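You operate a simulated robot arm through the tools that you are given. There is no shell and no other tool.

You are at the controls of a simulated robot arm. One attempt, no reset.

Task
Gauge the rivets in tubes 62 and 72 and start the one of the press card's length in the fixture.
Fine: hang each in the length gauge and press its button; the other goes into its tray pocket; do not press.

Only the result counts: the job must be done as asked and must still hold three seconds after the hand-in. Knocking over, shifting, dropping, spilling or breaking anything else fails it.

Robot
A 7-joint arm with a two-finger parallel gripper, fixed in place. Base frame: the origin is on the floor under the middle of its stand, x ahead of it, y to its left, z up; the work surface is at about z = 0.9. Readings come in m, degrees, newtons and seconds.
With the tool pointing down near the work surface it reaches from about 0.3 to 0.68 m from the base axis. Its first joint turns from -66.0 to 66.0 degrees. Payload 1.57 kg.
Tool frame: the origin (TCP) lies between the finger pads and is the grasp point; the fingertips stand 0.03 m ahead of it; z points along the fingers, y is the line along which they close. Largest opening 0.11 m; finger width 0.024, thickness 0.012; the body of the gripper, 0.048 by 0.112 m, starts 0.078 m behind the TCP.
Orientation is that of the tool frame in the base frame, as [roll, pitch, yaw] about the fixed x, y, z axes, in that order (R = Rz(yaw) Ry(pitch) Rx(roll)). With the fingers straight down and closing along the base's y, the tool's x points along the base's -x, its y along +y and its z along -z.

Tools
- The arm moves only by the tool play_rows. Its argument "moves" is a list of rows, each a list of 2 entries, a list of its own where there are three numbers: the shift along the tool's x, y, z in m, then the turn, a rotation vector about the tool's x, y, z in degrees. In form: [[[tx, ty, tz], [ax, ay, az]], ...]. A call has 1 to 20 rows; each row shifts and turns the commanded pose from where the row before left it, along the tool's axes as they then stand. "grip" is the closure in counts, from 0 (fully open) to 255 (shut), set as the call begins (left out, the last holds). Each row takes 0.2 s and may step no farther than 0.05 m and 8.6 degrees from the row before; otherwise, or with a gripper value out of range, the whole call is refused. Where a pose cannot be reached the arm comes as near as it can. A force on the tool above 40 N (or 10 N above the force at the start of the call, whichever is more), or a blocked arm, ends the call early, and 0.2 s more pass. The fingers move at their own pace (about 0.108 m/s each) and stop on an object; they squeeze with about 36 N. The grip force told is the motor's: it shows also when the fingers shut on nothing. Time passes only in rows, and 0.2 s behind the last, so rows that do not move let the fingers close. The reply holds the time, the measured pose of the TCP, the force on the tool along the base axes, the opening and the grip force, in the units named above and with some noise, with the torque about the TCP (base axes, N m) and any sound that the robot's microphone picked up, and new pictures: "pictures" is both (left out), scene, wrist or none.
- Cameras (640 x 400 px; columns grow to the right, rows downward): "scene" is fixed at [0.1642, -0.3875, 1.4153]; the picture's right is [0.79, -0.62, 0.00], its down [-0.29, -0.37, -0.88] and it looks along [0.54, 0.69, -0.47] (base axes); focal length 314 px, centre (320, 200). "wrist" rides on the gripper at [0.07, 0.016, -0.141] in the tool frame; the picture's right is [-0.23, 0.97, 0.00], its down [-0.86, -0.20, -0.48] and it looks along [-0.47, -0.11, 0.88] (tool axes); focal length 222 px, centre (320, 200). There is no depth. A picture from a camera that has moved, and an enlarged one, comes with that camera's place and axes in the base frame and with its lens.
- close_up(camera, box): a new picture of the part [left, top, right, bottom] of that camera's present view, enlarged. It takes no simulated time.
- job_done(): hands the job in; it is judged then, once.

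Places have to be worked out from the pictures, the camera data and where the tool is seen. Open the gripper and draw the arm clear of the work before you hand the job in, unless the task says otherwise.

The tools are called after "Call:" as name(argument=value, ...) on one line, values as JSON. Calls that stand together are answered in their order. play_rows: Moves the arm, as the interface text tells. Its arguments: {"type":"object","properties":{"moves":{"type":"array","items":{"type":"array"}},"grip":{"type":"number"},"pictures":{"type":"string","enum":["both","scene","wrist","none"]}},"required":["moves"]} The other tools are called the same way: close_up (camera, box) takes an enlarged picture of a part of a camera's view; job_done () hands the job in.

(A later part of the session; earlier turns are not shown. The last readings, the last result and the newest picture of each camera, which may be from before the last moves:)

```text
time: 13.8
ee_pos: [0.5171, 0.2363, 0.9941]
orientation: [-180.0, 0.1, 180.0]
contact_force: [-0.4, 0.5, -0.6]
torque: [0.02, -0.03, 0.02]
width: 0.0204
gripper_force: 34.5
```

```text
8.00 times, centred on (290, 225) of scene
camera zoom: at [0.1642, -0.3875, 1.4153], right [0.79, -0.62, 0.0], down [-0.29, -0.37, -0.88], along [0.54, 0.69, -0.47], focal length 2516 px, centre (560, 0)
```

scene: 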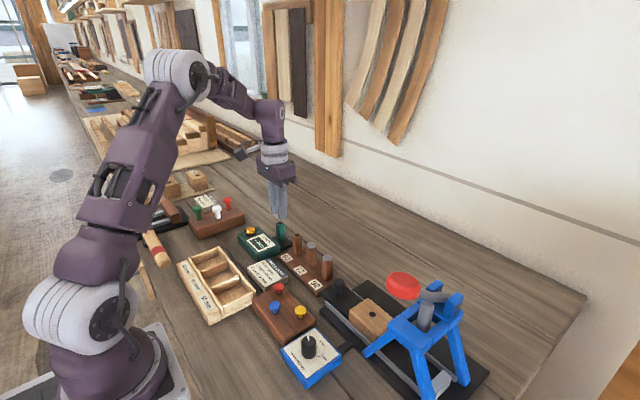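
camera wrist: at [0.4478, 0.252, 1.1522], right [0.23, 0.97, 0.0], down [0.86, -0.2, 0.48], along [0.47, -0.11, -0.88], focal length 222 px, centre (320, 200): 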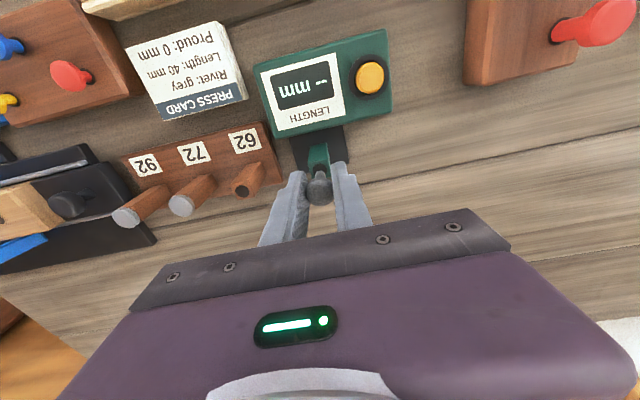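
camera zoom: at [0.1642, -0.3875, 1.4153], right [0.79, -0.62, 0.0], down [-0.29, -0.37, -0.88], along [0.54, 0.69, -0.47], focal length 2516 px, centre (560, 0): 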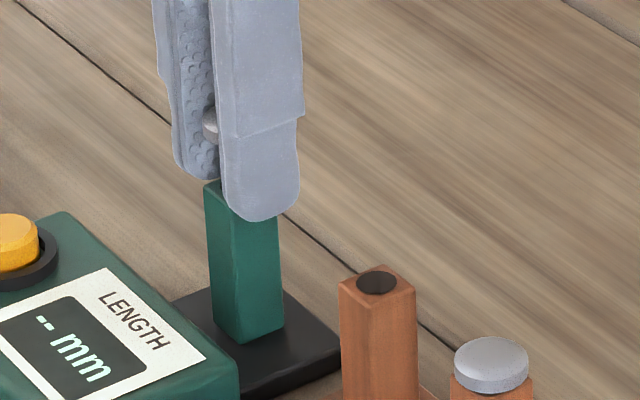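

The shank is now about 9 mm inside the gauge bore, with the rim covering its tip. I open modestly so it drops the rest of the way guided by the bore.

Call:
play_rows(moves=[[[0, 0, 0], [0, 0, 0]], [[0, 0, 0], [0, 0, 0]], [[0, 0, 0], [0, 0, 0]], [[0, 0, 0], [0, 0, 0]]], grip=160)

Call:
close_up(camera="wrist", box=[260, 130, 380, 205])

Call:
close_up(camera="scene", box=[260, 200, 320, 250])

```text
time: 14.8
ee_pos: [0.5168, 0.2353, 0.9946]
orientation: [-179.9, 0.0, -180.0]
contact_force: [0.3, 0.7, -0.8]
torque: [0.0, -0.02, -0.01]
width: 0.0408
gripper_force: 0.1
camera wrist: at [0.4468, 0.2525, 1.1358], right [0.23, 0.97, 0.0], down [0.86, -0.2, 0.48], along [0.47, -0.11, -0.88], focal length 222 px, centre (320, 200)
```

scene: 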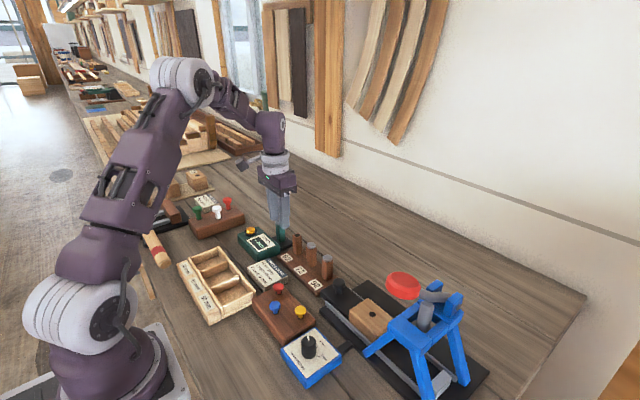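
wrist: 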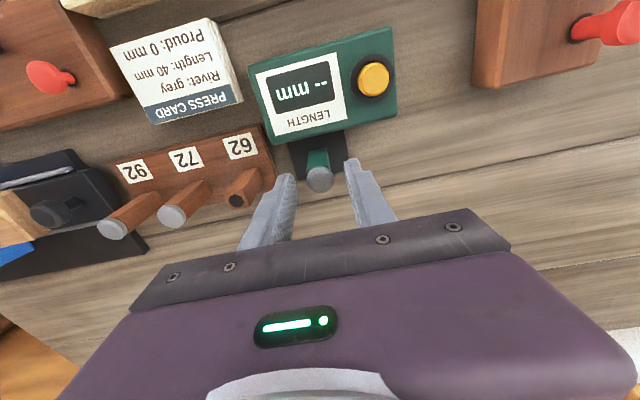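

```text
5.33 times, centred on (320, 168) of wrist
camera zoom: at [0.4468, 0.2525, 1.1358], right [0.23, 0.97, 0.0], down [0.86, -0.2, 0.48], along [0.47, -0.11, -0.88], focal length 1185 px, centre (320, 373)
```

zoom: 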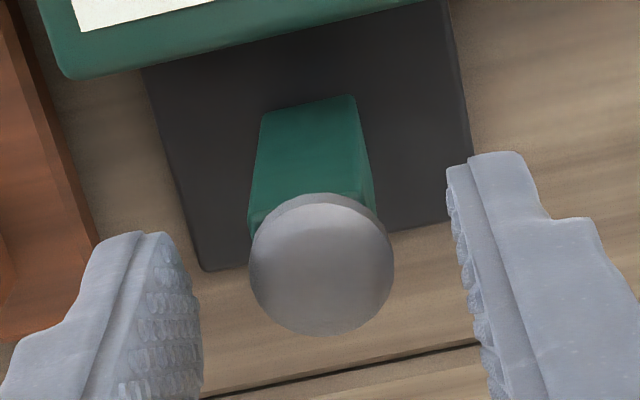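

```text
8.00 times, centred on (290, 225) of scene
camera zoom: at [0.1642, -0.3875, 1.4153], right [0.79, -0.62, 0.0], down [-0.29, -0.37, -0.88], along [0.54, 0.69, -0.47], focal length 2516 px, centre (560, 0)
```

zoom: 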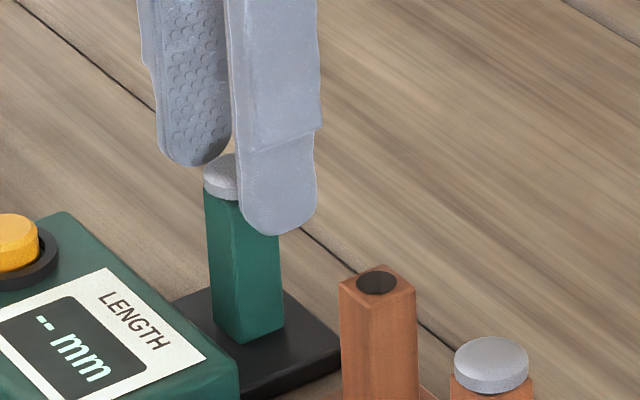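

The rivet hangs in the gauge with its head seated on the post. I raise straight up and then look at the button and display.

Call:
play_rows(moves=[[[0, 0, -0.02], [0, 0, 0]], [[0, 0, -0.03], [0, 0, 0]], [[0, 0, -0.03], [0, 0, 0]], [[0, 0, 0], [0, 0, 0]], [[0, 0, 0], [0, 0, 0]]], grip=160)

Call:
close_up(camera="wrist", box=[250, 60, 410, 160])

Call:
close_up(camera="scene", box=[230, 210, 320, 270])

```text
time: 16.0
ee_pos: [0.5199, 0.2323, 1.0732]
orientation: [180.0, 0.0, 179.9]
contact_force: [-0.7, -0.2, -1.1]
torque: [-0.02, 0.04, 0.0]
width: 0.0407
gripper_force: 0.1
camera wrist: at [0.4479, 0.2494, 1.2149], right [0.23, 0.97, 0.0], down [0.85, -0.2, 0.48], along [0.47, -0.11, -0.88], focal length 222 px, centre (320, 200)
```

scene: 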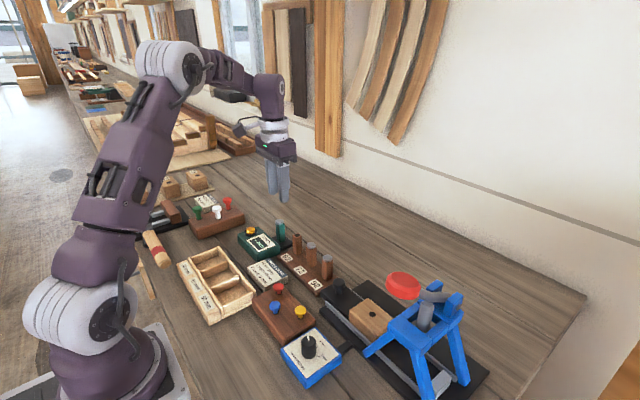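
wrist: 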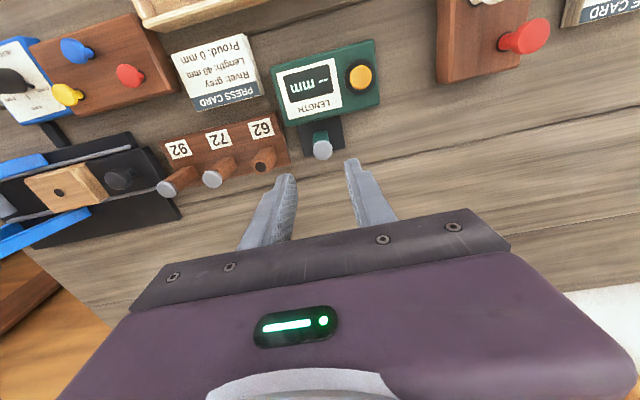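

```text
4.00 times, centred on (330, 110) of wrist
camera zoom: at [0.4479, 0.2494, 1.2149], right [0.23, 0.97, 0.0], down [0.85, -0.2, 0.48], along [0.47, -0.11, -0.88], focal length 888 px, centre (280, 560)
```

zoom: 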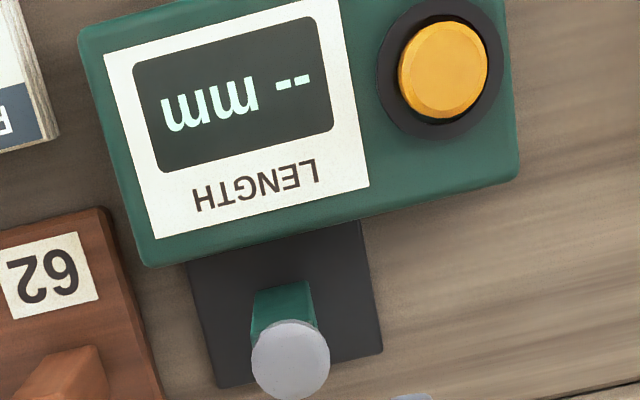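

```text
6.67 times, centred on (275, 240) of scene
camera zoom: at [0.1642, -0.3875, 1.4153], right [0.79, -0.62, 0.0], down [-0.29, -0.37, -0.88], along [0.54, 0.69, -0.47], focal length 2097 px, centre (620, -67)
```

zoom: 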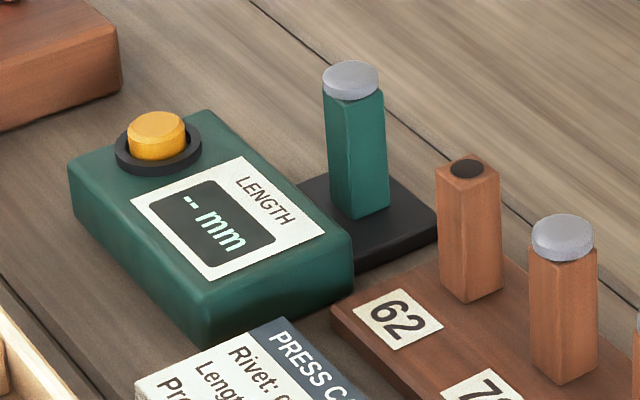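

The button top is at about (0.457, 0.2915, 0.943). I close the fingers and move above it, fingertips at about 1.0.

Call:
play_rows(moves=[[[0.0207, 0.0195, 0.0], [0, 0, 0]], [[0.0207, 0.0195, 0.01], [0, 0, 0]], [[0.0206, 0.0195, 0.03], [0, 0, 0]], [[0, 0, 0], [0, 0, 0]], [[0, 0, 0], [0, 0, 0]]], grip=255)

Call:
close_up(camera="wrist", box=[240, 100, 400, 200])

Call:
close_up(camera="scene", box=[220, 190, 310, 270])

```text
time: 17.2
ee_pos: [0.4584, 0.2934, 1.0331]
orientation: [-179.9, 0.0, 180.0]
contact_force: [0.1, 0.6, -0.3]
torque: [-0.01, 0.02, 0.0]
width: 0.0
gripper_force: 20.9
camera wrist: at [0.3879, 0.3105, 1.1745], right [0.23, 0.97, 0.0], down [0.86, -0.2, 0.48], along [0.47, -0.11, -0.88], focal length 222 px, centre (320, 200)
```

scene: 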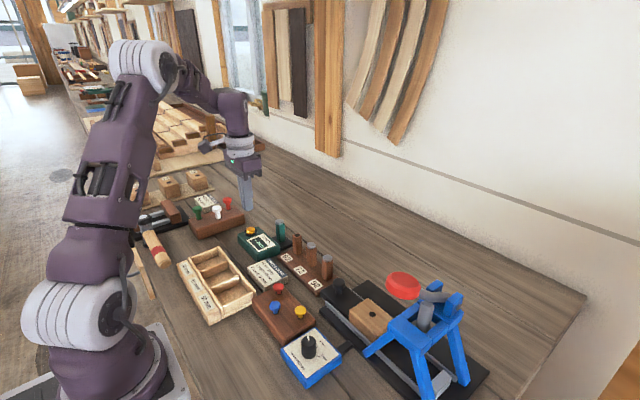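
wrist: 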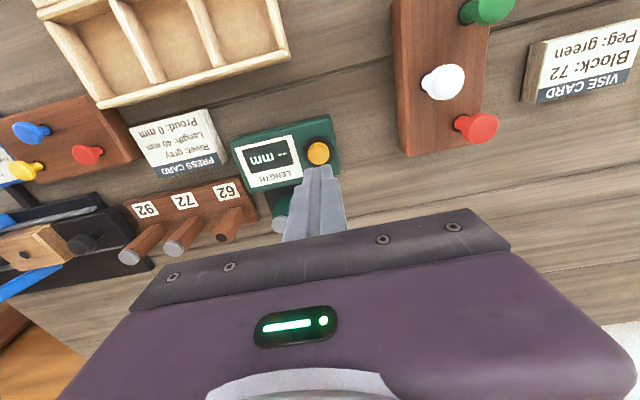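

```text
4.00 times, centred on (320, 150) of wrist
camera zoom: at [0.3879, 0.3105, 1.1745], right [0.23, 0.97, 0.0], down [0.86, -0.2, 0.48], along [0.47, -0.11, -0.88], focal length 888 px, centre (320, 400)
```

zoom: 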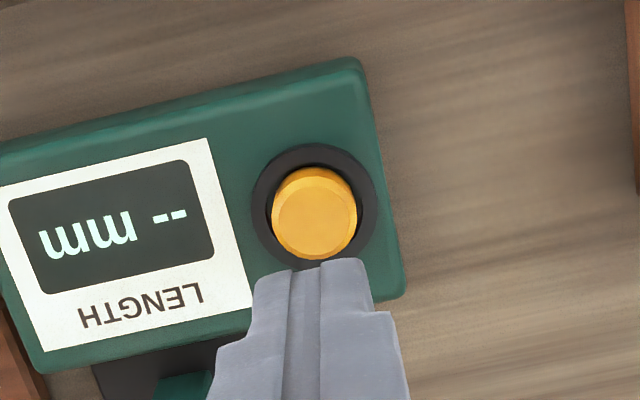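

```text
5.00 times, centred on (265, 230) of scene
camera zoom: at [0.1642, -0.3875, 1.4153], right [0.79, -0.62, 0.0], down [-0.29, -0.37, -0.88], along [0.54, 0.69, -0.47], focal length 1572 px, centre (595, 50)
```

zoom: 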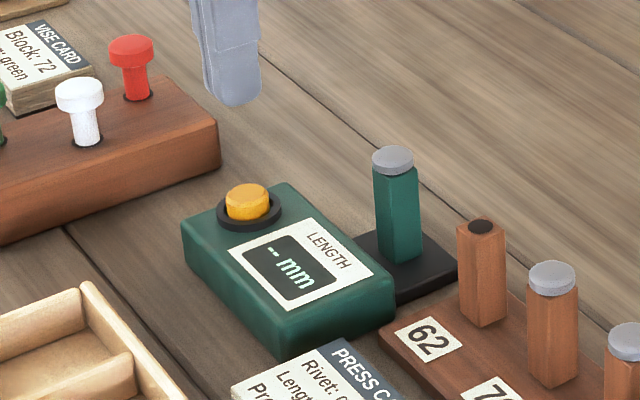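

The button is directly ahead within about 1.5 mm. I correct and descend to just above it (tips at about 0.947).

Call:
play_rows(moves=[[[0.0013, -0.0013, 0.02], [0, 0, 0]], [[0, 0, 0.02], [0, 0, 0]], [[0, 0, 0.014], [0, 0, 0]], [[0, 0, 0], [0, 0, 0]]], grip=255, pictures="wrist")

Call:
close_up(camera="scene", box=[220, 190, 310, 270])

```text
time: 18.2
ee_pos: [0.4553, 0.29, 0.9804]
orientation: [180.0, 0.0, 180.0]
contact_force: [0.2, 0.2, 0.2]
torque: [-0.01, 0.01, -0.01]
width: 0.0002
gripper_force: 21.6
camera wrist: at [0.3851, 0.3081, 1.1218], right [0.23, 0.97, 0.0], down [0.86, -0.2, 0.48], along [0.47, -0.11, -0.88], focal length 222 px, centre (320, 200)
```

wrist: 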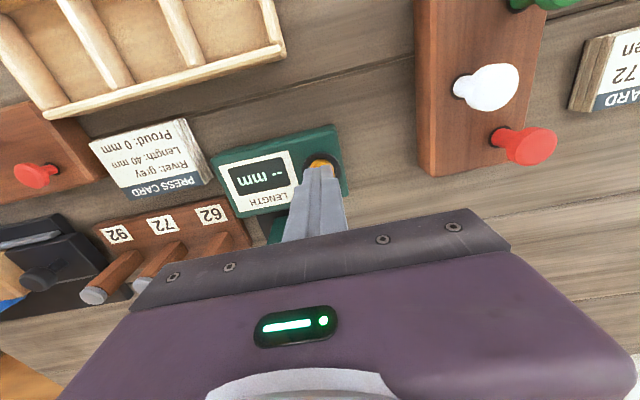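

```text
5.00 times, centred on (265, 230) of scene
camera zoom: at [0.1642, -0.3875, 1.4153], right [0.79, -0.62, 0.0], down [-0.29, -0.37, -0.88], along [0.54, 0.69, -0.47], focal length 1572 px, centre (595, 50)
```

zoom: 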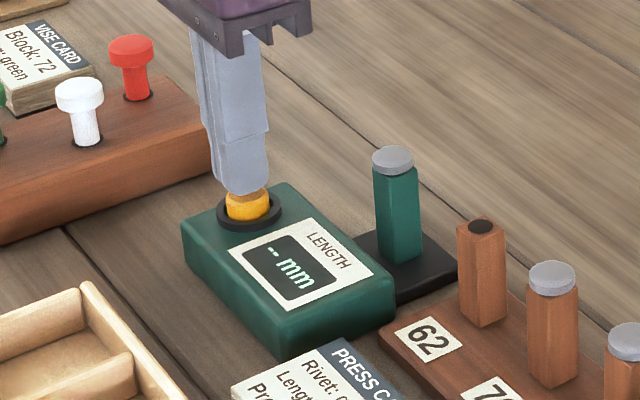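

The tips are just above the button. I press down in small steps.

Call:
play_rows(moves=[[[0, 0, 0.004], [0, 0, 0]], [[0, 0, 0.002], [0, 0, 0]], [[0, 0, 0.002], [0, 0, 0]], [[0, 0, 0.002], [0, 0, 0]], [[0, 0, 0], [0, 0, 0]]], grip=255, pictures="none")

Call:
close_up(camera="scene", box=[220, 190, 310, 270])

```text
time: 19.4
ee_pos: [0.4547, 0.2922, 0.9703]
orientation: [-179.9, 0.0, 180.0]
contact_force: [0.6, 0.3, 0.2]
torque: [-0.01, -0.04, -0.02]
width: 0.0004
gripper_force: 20.6
```

```text
5.00 times, centred on (265, 230) of scene
camera zoom: at [0.1642, -0.3875, 1.4153], right [0.79, -0.62, 0.0], down [-0.29, -0.37, -0.88], along [0.54, 0.69, -0.47], focal length 1572 px, centre (595, 50)
```

zoom: 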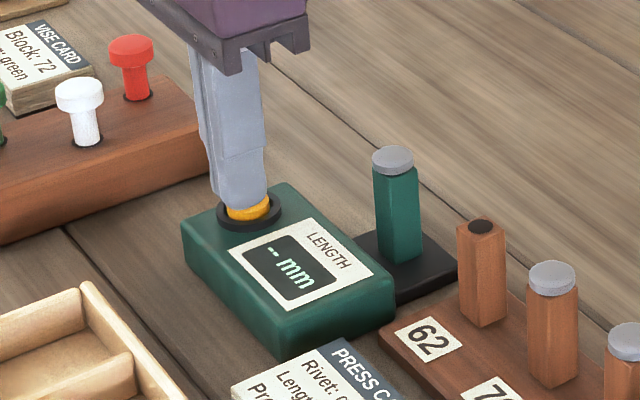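

There is no contact force yet at tip height 0.940. I continue pressing in small steps.

Call:
play_rows(moves=[[[0, 0, 0.002], [0, 0, 0]], [[0, 0, 0.001], [0, 0, 0]], [[0, 0, 0.001], [0, 0, 0]], [[0, 0, 0], [0, 0, 0]]], grip=255, pictures="none")

Call:
close_up(camera="scene", box=[220, 190, 310, 270])

```text
time: 20.4
ee_pos: [0.4539, 0.2917, 0.9671]
orientation: [-179.9, 0.1, 180.0]
contact_force: [-0.7, -4.5, 9.4]
torque: [-0.1, -0.05, -0.01]
width: 0.0
gripper_force: 21.2
heard: click
```

```text
5.00 times, centred on (265, 230) of scene
camera zoom: at [0.1641, -0.3877, 1.4153], right [0.79, -0.62, 0.0], down [-0.29, -0.37, -0.88], along [0.54, 0.69, -0.47], focal length 1572 px, centre (595, 50)
```

zoom: 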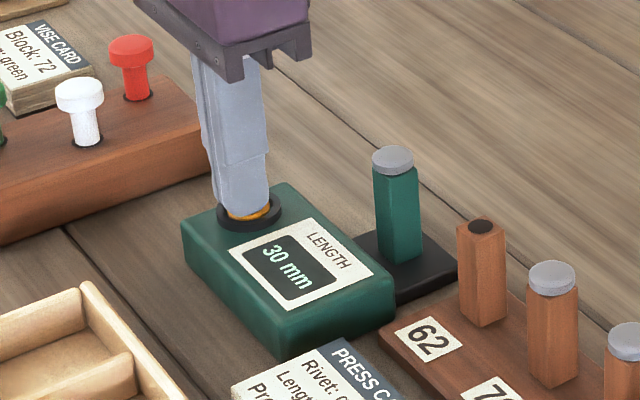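

Click heard, and the display reads 30 mm for the rivet from tube 62. I raise, move back over the gauge and open to pick it up for the 30 mm pocket.

Call:
play_rows(moves=[[[0, 0, -0.025], [0, 0, 0]], [[0, 0, -0.05], [0, 0, 0]], [[-0.0313, -0.0282, 0], [0, 0, 0]], [[-0.0313, -0.0282, 0], [0, 0, 0]], [[0, 0, 0], [0, 0, 0]], [[0, 0, 0], [0, 0, 0]]], grip=255, pictures="none")

Call:
play_rows(moves=[[[0, 0, 0], [0, 0, 0]], [[0, 0, 0], [0, 0, 0]]], grip=151)

Call:
close_up(camera="wrist", box=[250, 110, 390, 200])

Call:
close_up(camera="scene", box=[220, 190, 310, 270])

```text
time: 21.8
ee_pos: [0.5147, 0.2348, 1.0392]
orientation: [180.0, -0.1, -180.0]
contact_force: [0.0, -0.1, 0.0]
torque: [0.0, 0.01, -0.01]
width: 0.0001
gripper_force: 20.8
```

```text
time: 22.4
ee_pos: [0.5165, 0.2355, 1.0399]
orientation: [180.0, -0.1, -179.9]
contact_force: [0.0, -0.4, 0.3]
torque: [0.0, 0.02, 0.03]
width: 0.045
gripper_force: 0.1
camera wrist: at [0.4446, 0.2525, 1.1817], right [0.23, 0.97, 0.0], down [0.86, -0.2, 0.48], along [0.47, -0.11, -0.88], focal length 222 px, centre (320, 200)
```

scene: 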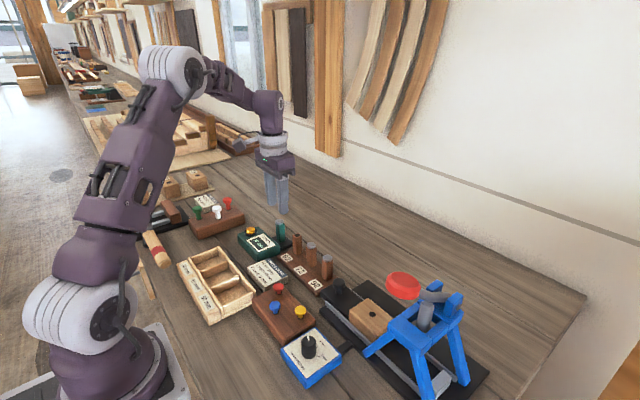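
wrist: 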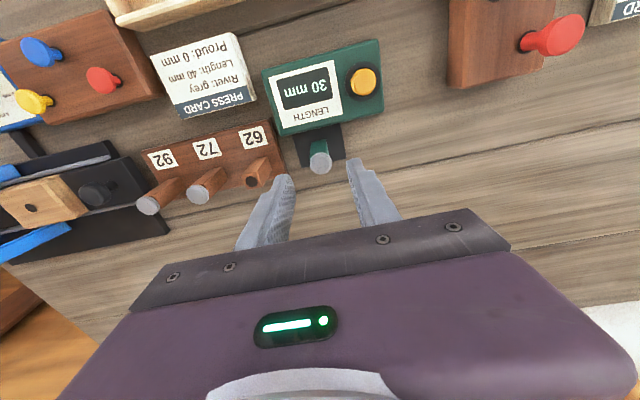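

```text
4.44 times, centred on (320, 155) of wrist
camera zoom: at [0.4446, 0.2525, 1.1817], right [0.23, 0.97, 0.0], down [0.86, -0.2, 0.48], along [0.47, -0.11, -0.88], focal length 987 px, centre (320, 400)
```

zoom: 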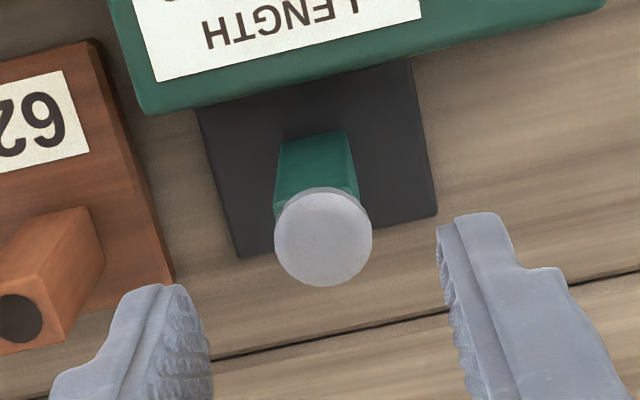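

```text
5.00 times, centred on (265, 230) of scene
camera zoom: at [0.1642, -0.3875, 1.4153], right [0.79, -0.62, 0.0], down [-0.29, -0.37, -0.88], along [0.54, 0.69, -0.47], focal length 1572 px, centre (595, 50)
```

zoom: 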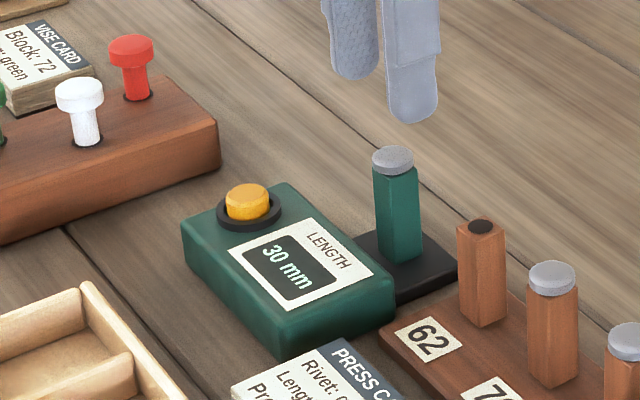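

The head of the gauged rivet is close to centred; I nudge +1.5 mm in x, +0.6 mm in y, and descend to grip its head.

Call:
play_rows(moves=[[[-0.0015, 0.0006, 0.02], [0, 0, 0]], [[0, 0, 0.02], [0, 0, 0]], [[0, 0, 0.008], [0, 0, 0]], [[0, 0, 0], [0, 0, 0]], [[0, 0, 0], [0, 0, 0]]], grip=151, pictures="none")

Call:
close_up(camera="wrist", box=[250, 110, 390, 200])

Call:
close_up(camera="scene", box=[260, 200, 320, 250])

```text
time: 23.6
ee_pos: [0.5176, 0.2368, 0.9909]
orientation: [-180.0, 0.0, -180.0]
contact_force: [-1.0, 0.4, 0.3]
torque: [-0.02, -0.01, -0.04]
width: 0.045
gripper_force: 0.0
```

```text
4.44 times, centred on (320, 155) of wrist
camera zoom: at [0.447, 0.2537, 1.1334], right [0.23, 0.97, 0.0], down [0.86, -0.2, 0.48], along [0.47, -0.11, -0.88], focal length 987 px, centre (320, 400)
```

zoom: 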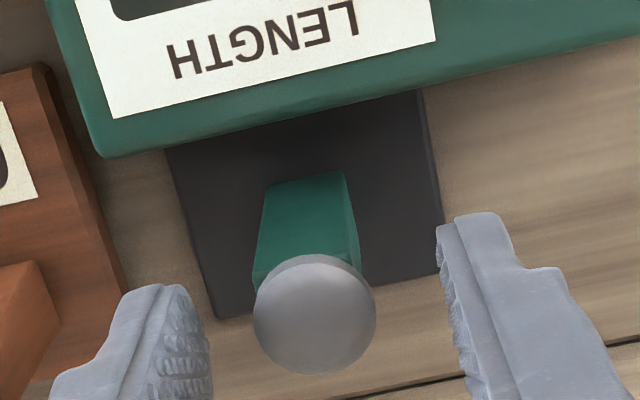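

```text
8.00 times, centred on (290, 225) of scene
camera zoom: at [0.1642, -0.3875, 1.4153], right [0.79, -0.62, 0.0], down [-0.29, -0.37, -0.88], along [0.54, 0.69, -0.47], focal length 2516 px, centre (560, 0)
```

zoom: 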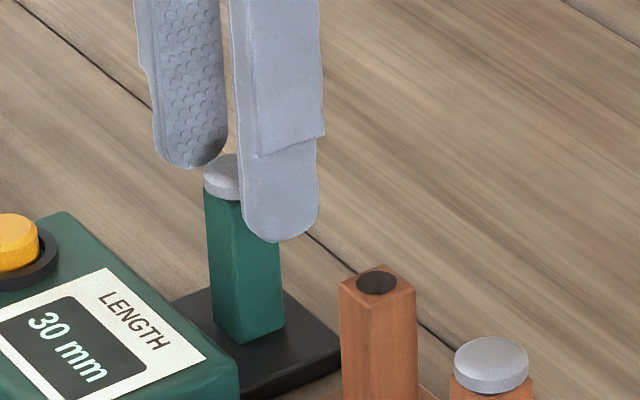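

The head is about 2.5 mm toward -y of the finger midline, so I shift to centre it before closing, to avoid pushing the gauge sideways.

Call:
play_rows(moves=[[[0, -0.0024, 0], [0, 0, 0]], [[0, 0, 0], [0, 0, 0]], [[0, 0, 0], [0, 0, 0]]], grip=151, pictures="none")

Call:
close_up(camera="wrist", box=[250, 110, 390, 200])

```text
time: 24.4
ee_pos: [0.5183, 0.2342, 0.9921]
orientation: [180.0, 0.0, -180.0]
contact_force: [0.6, 0.2, -0.3]
torque: [-0.02, -0.01, -0.02]
width: 0.045
gripper_force: 0.0
```

```text
4.44 times, centred on (320, 155) of wrist
camera zoom: at [0.4469, 0.251, 1.1341], right [0.23, 0.97, 0.0], down [0.86, -0.2, 0.48], along [0.47, -0.11, -0.88], focal length 987 px, centre (320, 400)
```

zoom: 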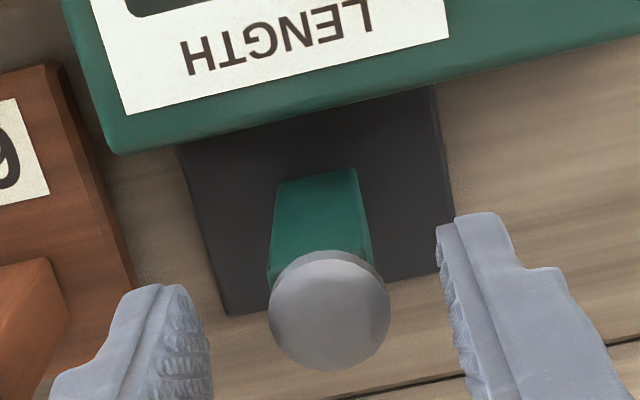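

The head is now centred between the fingers; I close on it.

Call:
play_rows(moves=[[[0, 0, 0], [0, 0, 0]], [[0, 0, 0], [0, 0, 0]], [[0, 0, 0], [0, 0, 0]]], grip=255, pictures="none")

Call:
close_up(camera="wrist", box=[250, 110, 390, 200])

```text
time: 25.2
ee_pos: [0.5174, 0.2343, 0.9923]
orientation: [-180.0, -0.1, 180.0]
contact_force: [0.3, -0.6, 0.9]
torque: [0.04, -0.01, -0.04]
width: 0.0205
gripper_force: 33.3
```

```text
4.44 times, centred on (320, 155) of wrist
camera zoom: at [0.4469, 0.251, 1.1341], right [0.23, 0.97, 0.0], down [0.86, -0.2, 0.48], along [0.47, -0.11, -0.88], focal length 987 px, centre (320, 400)
```

zoom: 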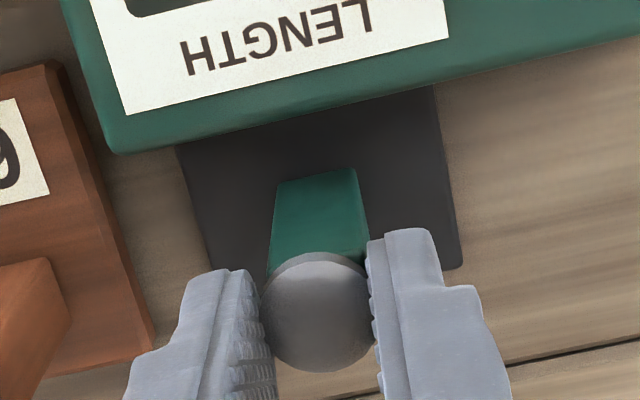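

The grip holds (20.5 mm, 33 N) with hardly any side force. I lift clear and carry the 30 mm rivet over toward the tray's 30 mm pocket near (0.33, 0.246).

Call:
play_rows(moves=[[[0, 0, -0.01], [0, 0, 0]], [[0, 0, -0.03], [0, 0, 0]], [[0, 0, -0.04], [0, 0, 0]], [[0.02, 0.002, -0.01], [0, 0, 0]], [[0.04, 0.002, 0], [0, 0, 0]], [[0.04, 0.002, 0], [0, 0, 0]], [[0.04, 0.002, 0], [0, 0, 0]], [[0.04, 0.003, 0], [0, 0, 0]], [[0, 0, 0], [0, 0, 0]], [[0, 0, 0], [0, 0, 0]]], grip=255)

Call:
close_up(camera="wrist", box=[200, 80, 440, 230])

Call:
close_up(camera="scene", box=[170, 190, 290, 330])

```text
time: 27.4
ee_pos: [0.3361, 0.2463, 1.0797]
orientation: [180.0, 0.0, -180.0]
contact_force: [0.9, -0.9, -0.5]
torque: [0.0, -0.04, 0.02]
width: 0.0202
gripper_force: 34.1
camera wrist: at [0.2659, 0.2634, 1.2221], right [0.23, 0.97, 0.0], down [0.86, -0.2, 0.48], along [0.47, -0.11, -0.88], focal length 222 px, centre (320, 200)
```

scene: 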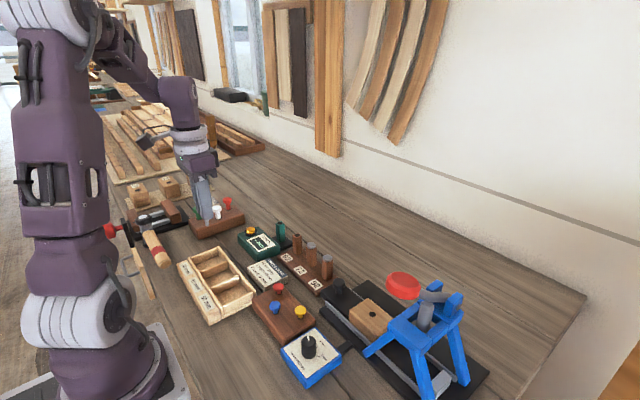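
wrist: 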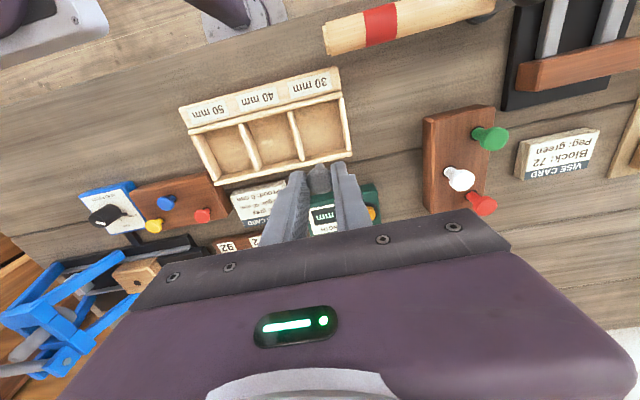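

```text
2.67 times, centred on (320, 155) of wrist
camera zoom: at [0.2659, 0.2634, 1.2221], right [0.23, 0.97, 0.0], down [0.86, -0.2, 0.48], along [0.47, -0.11, -0.88], focal length 592 px, centre (320, 320)
```

zoom: 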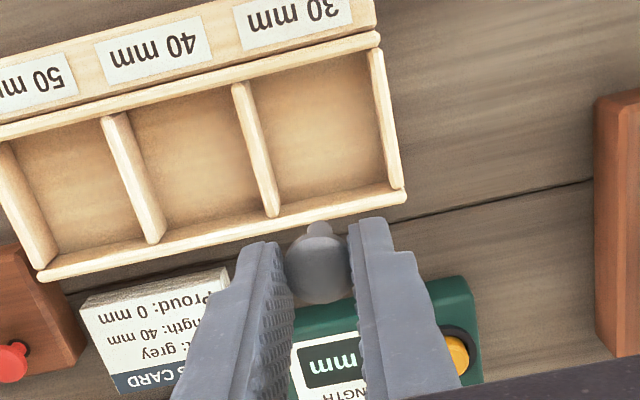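

```text
2.86 times, centred on (230, 260) of scene
camera zoom: at [0.1642, -0.3875, 1.4153], right [0.79, -0.62, 0.0], down [-0.29, -0.37, -0.88], along [0.54, 0.69, -0.47], focal length 899 px, centre (577, 29)
```

zoom: 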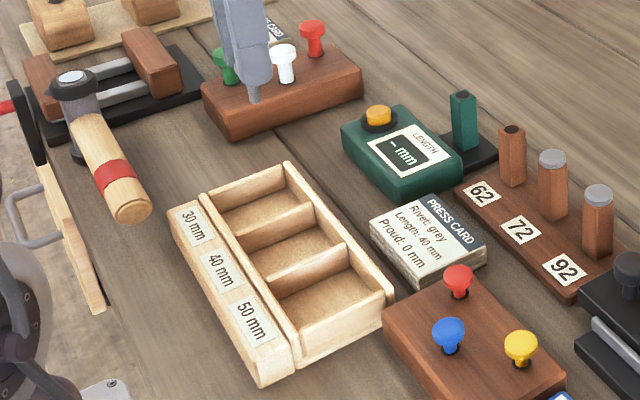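

The 30 mm pocket centre is about (-10, +3) mm from the TCP. I shift over it and descend so the rivet tip is inside the pocket just above its floor.

Call:
play_rows(moves=[[[0.01, 0.003, 0.03], [0, 0, 0]], [[0, 0, 0.035], [0, 0, 0]], [[0, 0, 0.03], [0, 0, 0]], [[0, 0, 0.015], [0, 0, 0]], [[0, 0, 0], [0, 0, 0]], [[0, 0, 0], [0, 0, 0]]], grip=255)

Call:
close_up(camera="wrist", box=[200, 80, 440, 230])

Call:
close_up(camera="scene", box=[170, 220, 270, 310])

```text
time: 28.8
ee_pos: [0.3284, 0.2472, 0.9723]
orientation: [-179.9, 0.0, -180.0]
contact_force: [0.2, 0.4, -0.1]
torque: [0.0, -0.02, -0.01]
width: 0.0206
gripper_force: 33.7
camera wrist: at [0.2576, 0.2654, 1.1143], right [0.23, 0.97, 0.0], down [0.86, -0.2, 0.48], along [0.47, -0.11, -0.88], focal length 222 px, centre (320, 200)
```

scene: 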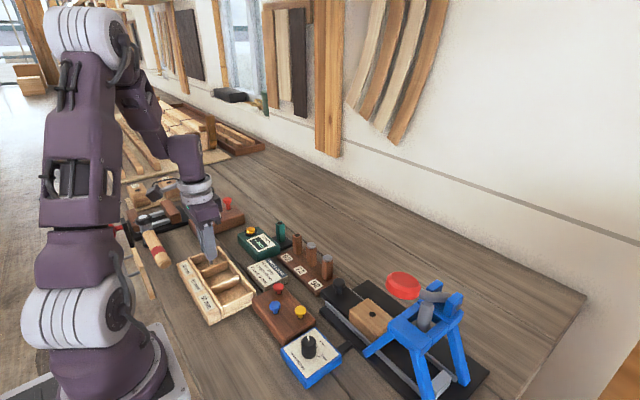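
wrist: 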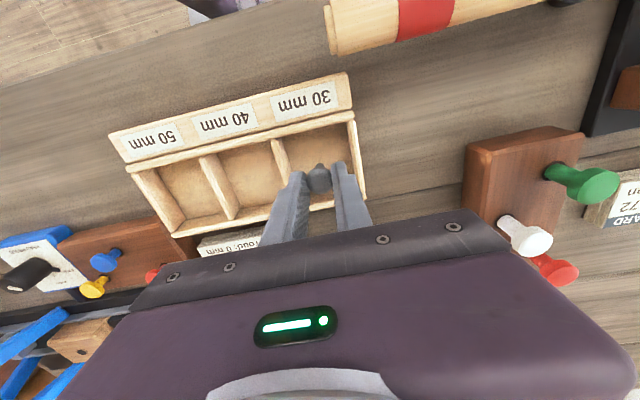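

```text
2.67 times, centred on (320, 155) of wrist
camera zoom: at [0.2576, 0.2654, 1.1143], right [0.23, 0.97, 0.0], down [0.86, -0.2, 0.48], along [0.47, -0.11, -0.88], focal length 592 px, centre (320, 320)
```

zoom: 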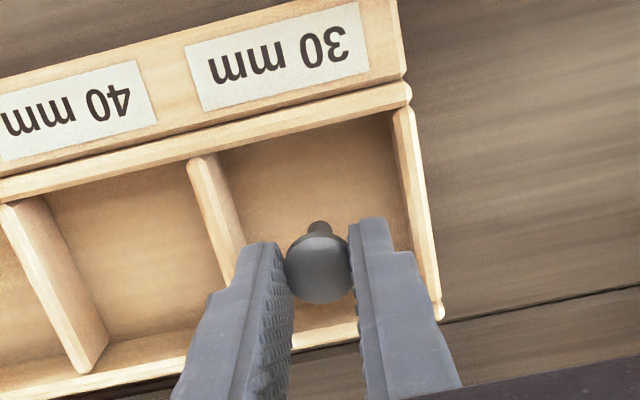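

```text
4.44 times, centred on (220, 265) of scene
camera zoom: at [0.1642, -0.3875, 1.4153], right [0.79, -0.62, 0.0], down [-0.29, -0.37, -0.88], along [0.54, 0.69, -0.47], focal length 1398 px, centre (764, -89)
```

zoom: 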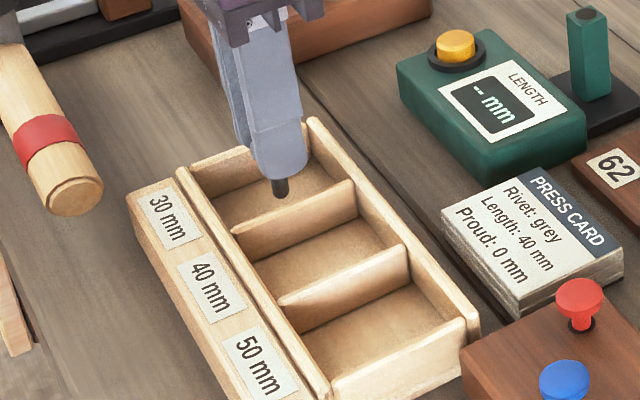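

The rivet tip hangs inside the 30 mm pocket. I lower a further 14 mm toward the floor, watching the force.

Call:
play_rows(moves=[[[0.003, 0.001, 0.005], [0, 0, 0]], [[0, 0, 0.004], [0, 0, 0]], [[0, 0, 0.003], [0, 0, 0]], [[0, 0, 0], [0, 0, 0]]], grip=255, pictures="none")

Call:
close_up(camera="wrist", box=[240, 100, 400, 200])

Call:
close_up(camera="scene", box=[200, 230, 260, 280])

```text
time: 29.8
ee_pos: [0.3256, 0.2511, 0.9621]
orientation: [179.8, 0.1, 180.0]
contact_force: [1.2, -1.3, 25.8]
torque: [-0.06, -0.08, 0.0]
width: 0.0203
gripper_force: 34.1
```

```text
4.00 times, centred on (320, 150) of wrist
camera zoom: at [0.255, 0.2673, 1.1039], right [0.23, 0.97, 0.0], down [0.85, -0.2, 0.48], along [0.47, -0.11, -0.88], focal length 888 px, centre (320, 400)
```

zoom: 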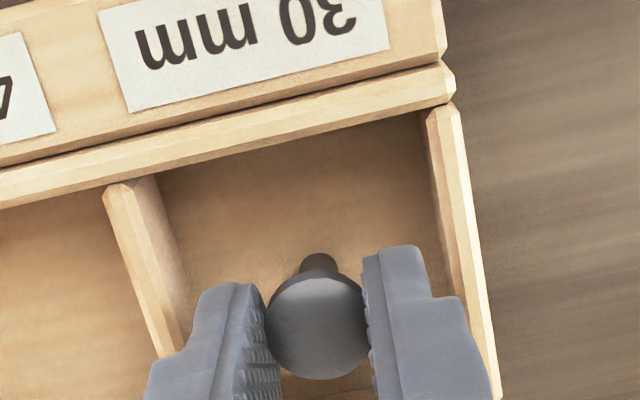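

```text
8.00 times, centred on (230, 255) of scene
camera zoom: at [0.164, -0.3877, 1.4153], right [0.79, -0.62, 0.0], down [-0.29, -0.37, -0.88], along [0.54, 0.69, -0.47], focal length 2516 px, centre (1040, -240)
```

zoom: 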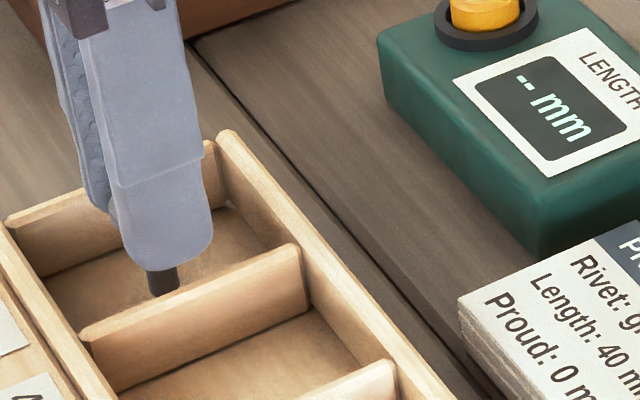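

The tip is on the pocket floor (26 N). I open slightly so the fingers stay clear of the pocket walls, then rise straight up.

Call:
play_rows(moves=[[[0, 0, 0], [0, 0, 0]], [[0, 0, 0], [0, 0, 0]], [[0, 0, 0], [0, 0, 0]]], grip=192, pictures="none")

Call:
close_up(camera="wrist", box=[240, 100, 400, 200])

Call:
close_up(camera="scene", box=[200, 230, 260, 280])

```text
time: 30.6
ee_pos: [0.3263, 0.2498, 0.9613]
orientation: [-180.0, 0.0, -179.9]
contact_force: [0.0, 0.4, 0.5]
torque: [-0.02, 0.0, 0.01]
width: 0.0272
gripper_force: 0.0
```

```text
4.00 times, centred on (320, 150) of wrist
camera zoom: at [0.2548, 0.2673, 1.1034], right [0.23, 0.97, 0.0], down [0.86, -0.2, 0.48], along [0.47, -0.11, -0.88], focal length 888 px, centre (320, 400)
```

zoom: 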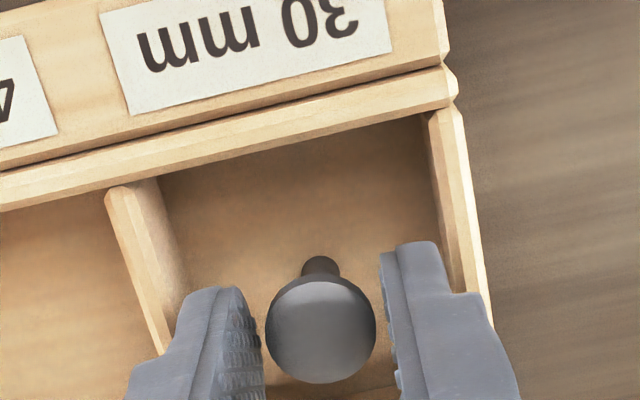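

```text
8.00 times, centred on (230, 255) of scene
camera zoom: at [0.1642, -0.3875, 1.4153], right [0.79, -0.62, 0.0], down [-0.29, -0.37, -0.88], along [0.54, 0.69, -0.47], focal length 2516 px, centre (1040, -240)
```

zoom: 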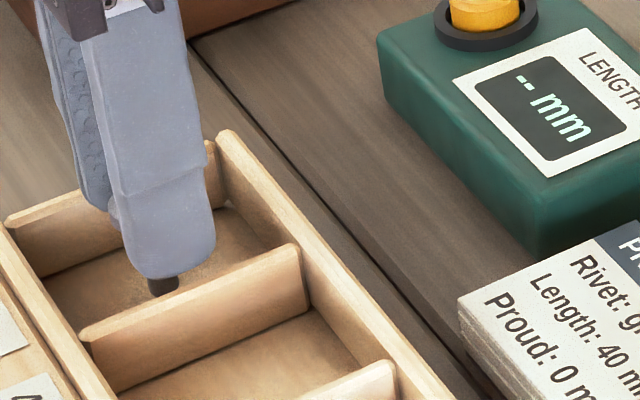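

The rivet stands upright, free between the fingers, in the 30 mm pocket. I rise straight up.

Call:
play_rows(moves=[[[0, 0, -0.01], [0, 0, 0]], [[0, 0, -0.02], [0, 0, 0]], [[0, 0, -0.04], [0, 0, 0]], [[0, 0, -0.04], [0, 0, 0]], [[0, 0, 0], [0, 0, 0]], [[0, 0, 0], [0, 0, 0]]], grip=192)

Call:
close_up(camera="wrist", box=[200, 80, 440, 230])

Call:
close_up(camera="scene", box=[170, 220, 270, 310])

```text
time: 32.0
ee_pos: [0.3265, 0.247, 1.0714]
orientation: [180.0, 0.1, 179.9]
contact_force: [-0.6, 0.3, -0.1]
torque: [0.02, 0.01, -0.02]
width: 0.0271
gripper_force: 0.0
camera wrist: at [0.2558, 0.2629, 1.2135], right [0.23, 0.97, 0.0], down [0.85, -0.2, 0.48], along [0.47, -0.11, -0.88], focal length 222 px, centre (320, 200)
```

scene: 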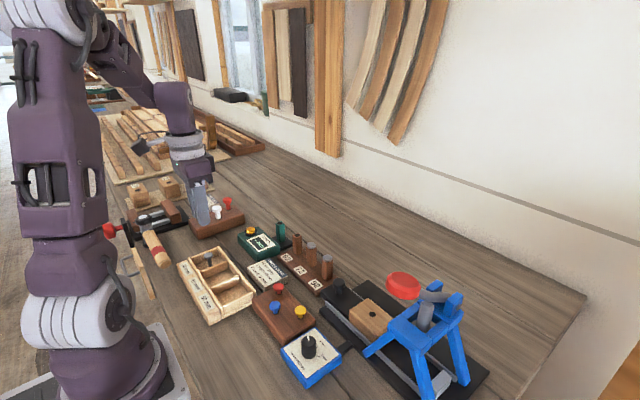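
wrist: 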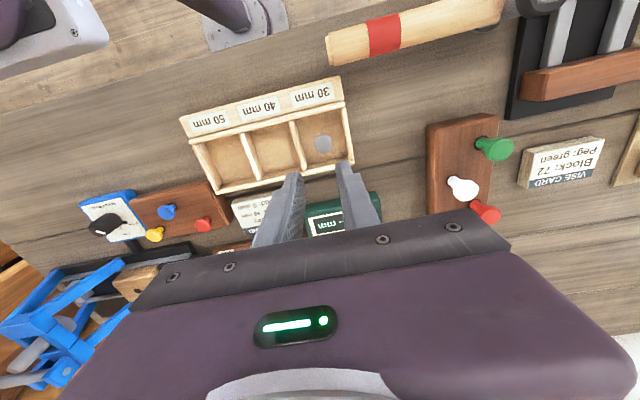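

```text
2.67 times, centred on (320, 155) of wrist
camera zoom: at [0.2558, 0.2629, 1.2135], right [0.23, 0.97, 0.0], down [0.85, -0.2, 0.48], along [0.47, -0.11, -0.88], focal length 592 px, centre (320, 320)
```

zoom: 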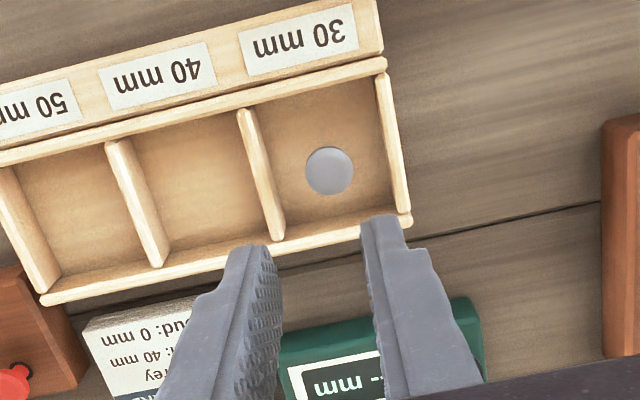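

```text
4.44 times, centred on (220, 265) of scene
camera zoom: at [0.1642, -0.3875, 1.4153], right [0.79, -0.62, 0.0], down [-0.29, -0.37, -0.88], along [0.54, 0.69, -0.47], focal length 1398 px, centre (764, -89)
```

zoom: 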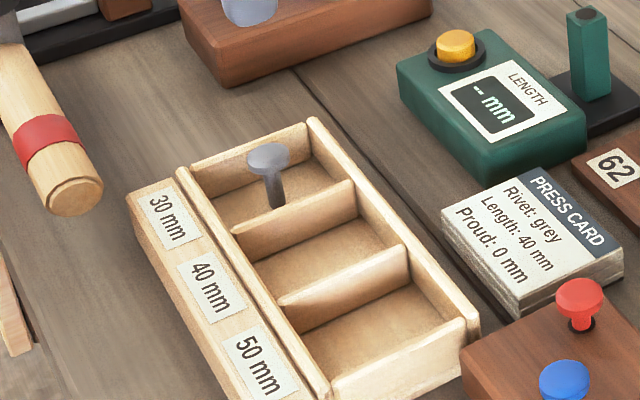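

The 30 mm rivet stands in its pocket. Next is tube 72: I move above its head at about (0.521, 0.1003) with the gripper at 45 mm.

Call:
play_rows(moves=[[[-0.0324, -0.02445, 0], [0, 0, 0]], [[-0.0324, -0.02445, 0], [0, 0, 0]], [[-0.0324, -0.02445, 0], [0, 0, 0]], [[-0.0324, -0.02445, 0], [0, 0, 0]], [[-0.0324, -0.02445, 0], [0, 0, 0]], [[-0.0325, -0.02445, 0.01], [0, 0, 0]], [[0, 0, 0.015], [0, 0, 0]], [[0, 0, 0], [0, 0, 0]], [[0, 0, 0], [0, 0, 0]]], grip=151)

Call:
close_up(camera="wrist", box=[250, 110, 390, 200])

```text
time: 34.0
ee_pos: [0.5203, 0.1048, 1.0471]
orientation: [-180.0, 0.0, -180.0]
contact_force: [0.4, 0.1, 0.0]
torque: [0.0, 0.0, 0.01]
width: 0.0447
gripper_force: 0.0
camera wrist: at [0.4501, 0.1205, 1.1897], right [0.23, 0.97, 0.0], down [0.86, -0.2, 0.48], along [0.47, -0.11, -0.88], focal length 222 px, centre (320, 200)
```

scene: 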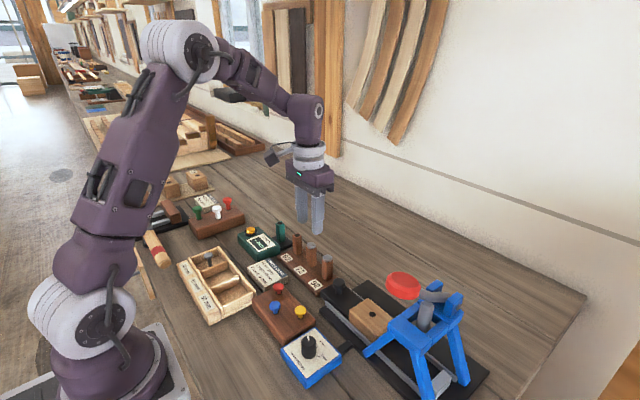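
wrist: 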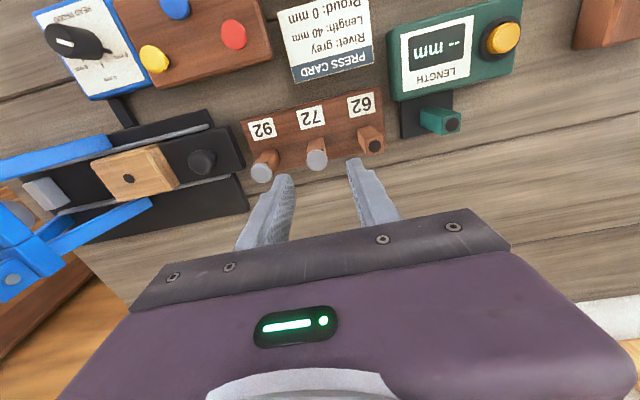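

```text
4.44 times, centred on (320, 155) of wrist
camera zoom: at [0.4501, 0.1205, 1.1897], right [0.23, 0.97, 0.0], down [0.86, -0.2, 0.48], along [0.47, -0.11, -0.88], focal length 987 px, centre (320, 400)
```

zoom: 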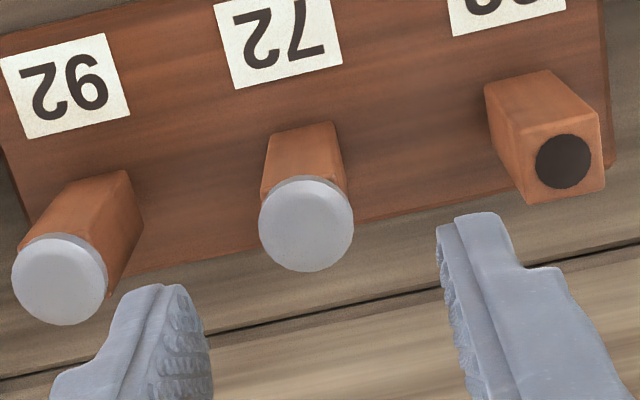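

The head of 72 is about 5.3 mm to -y of the finger midline. I correct, descend most of the way and check again.

Call:
play_rows(moves=[[[-0.001, -0.0053, 0], [0, 0, 0]], [[0, 0, 0.02], [0, 0, 0]], [[0, 0, 0.02], [0, 0, 0]], [[0, 0, 0.013], [0, 0, 0]], [[0, 0, 0], [0, 0, 0]], [[0, 0, 0], [0, 0, 0]]], grip=151, pictures="none")

Call:
close_up(camera="wrist", box=[250, 110, 390, 200])

Call:
close_up(camera="scene", box=[270, 210, 350, 280])

```text
time: 35.4
ee_pos: [0.5211, 0.0966, 0.9923]
orientation: [179.9, 0.0, 180.0]
contact_force: [0.3, -0.3, 0.6]
torque: [0.04, 0.02, -0.02]
width: 0.0448
gripper_force: 0.0
```

```text
4.44 times, centred on (320, 155) of wrist
camera zoom: at [0.4503, 0.1136, 1.1346], right [0.23, 0.97, 0.0], down [0.86, -0.2, 0.48], along [0.47, -0.11, -0.88], focal length 987 px, centre (320, 400)
```

zoom: 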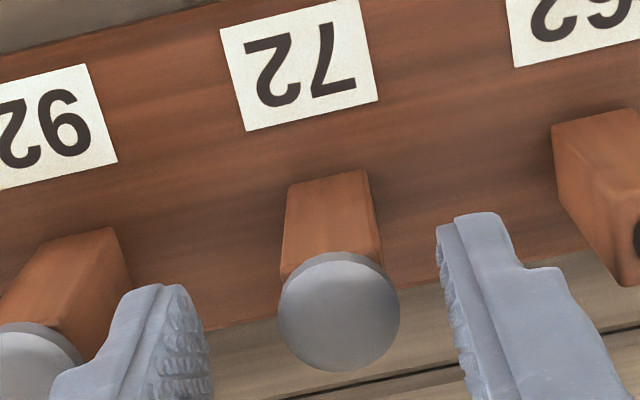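

```text
5.71 times, centred on (310, 245) of scene
camera zoom: at [0.1642, -0.3875, 1.4153], right [0.79, -0.62, 0.0], down [-0.29, -0.37, -0.88], along [0.54, 0.69, -0.47], focal length 1797 px, centre (377, -57)
```

zoom: 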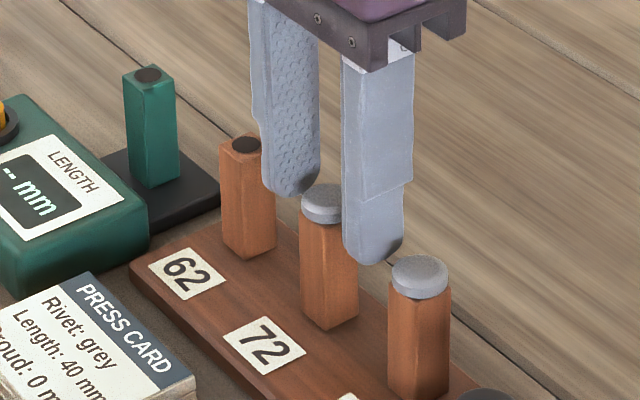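

The arm overshot slightly: the head is now about 1.7 mm to +y. I correct and re-check before closing.

Call:
play_rows(moves=[[[0, 0.0017, 0], [0, 0, 0]], [[0, 0, 0], [0, 0, 0]], [[0, 0, 0], [0, 0, 0]]], grip=151, pictures="none")

Call:
close_up(camera="wrist", box=[250, 110, 390, 200])

```text
time: 36.2
ee_pos: [0.5218, 0.0987, 0.9927]
orientation: [-179.9, 0.0, 179.9]
contact_force: [1.1, -0.7, 0.3]
torque: [0.05, -0.03, -0.03]
width: 0.0449
gripper_force: 0.1
```

```text
4.44 times, centred on (320, 155) of wrist
camera zoom: at [0.45, 0.1152, 1.1344], right [0.23, 0.97, 0.0], down [0.86, -0.2, 0.48], along [0.47, -0.11, -0.88], focal length 987 px, centre (320, 400)
```

zoom: 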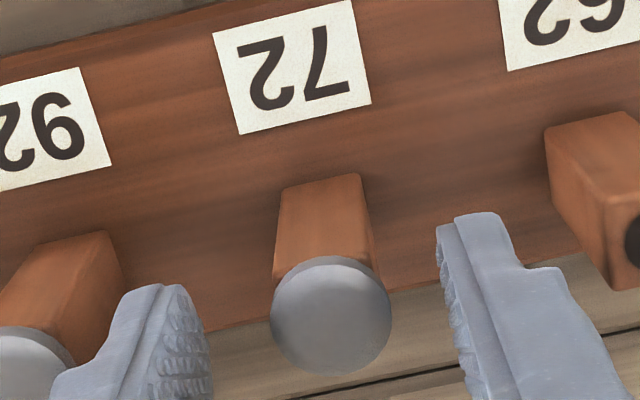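

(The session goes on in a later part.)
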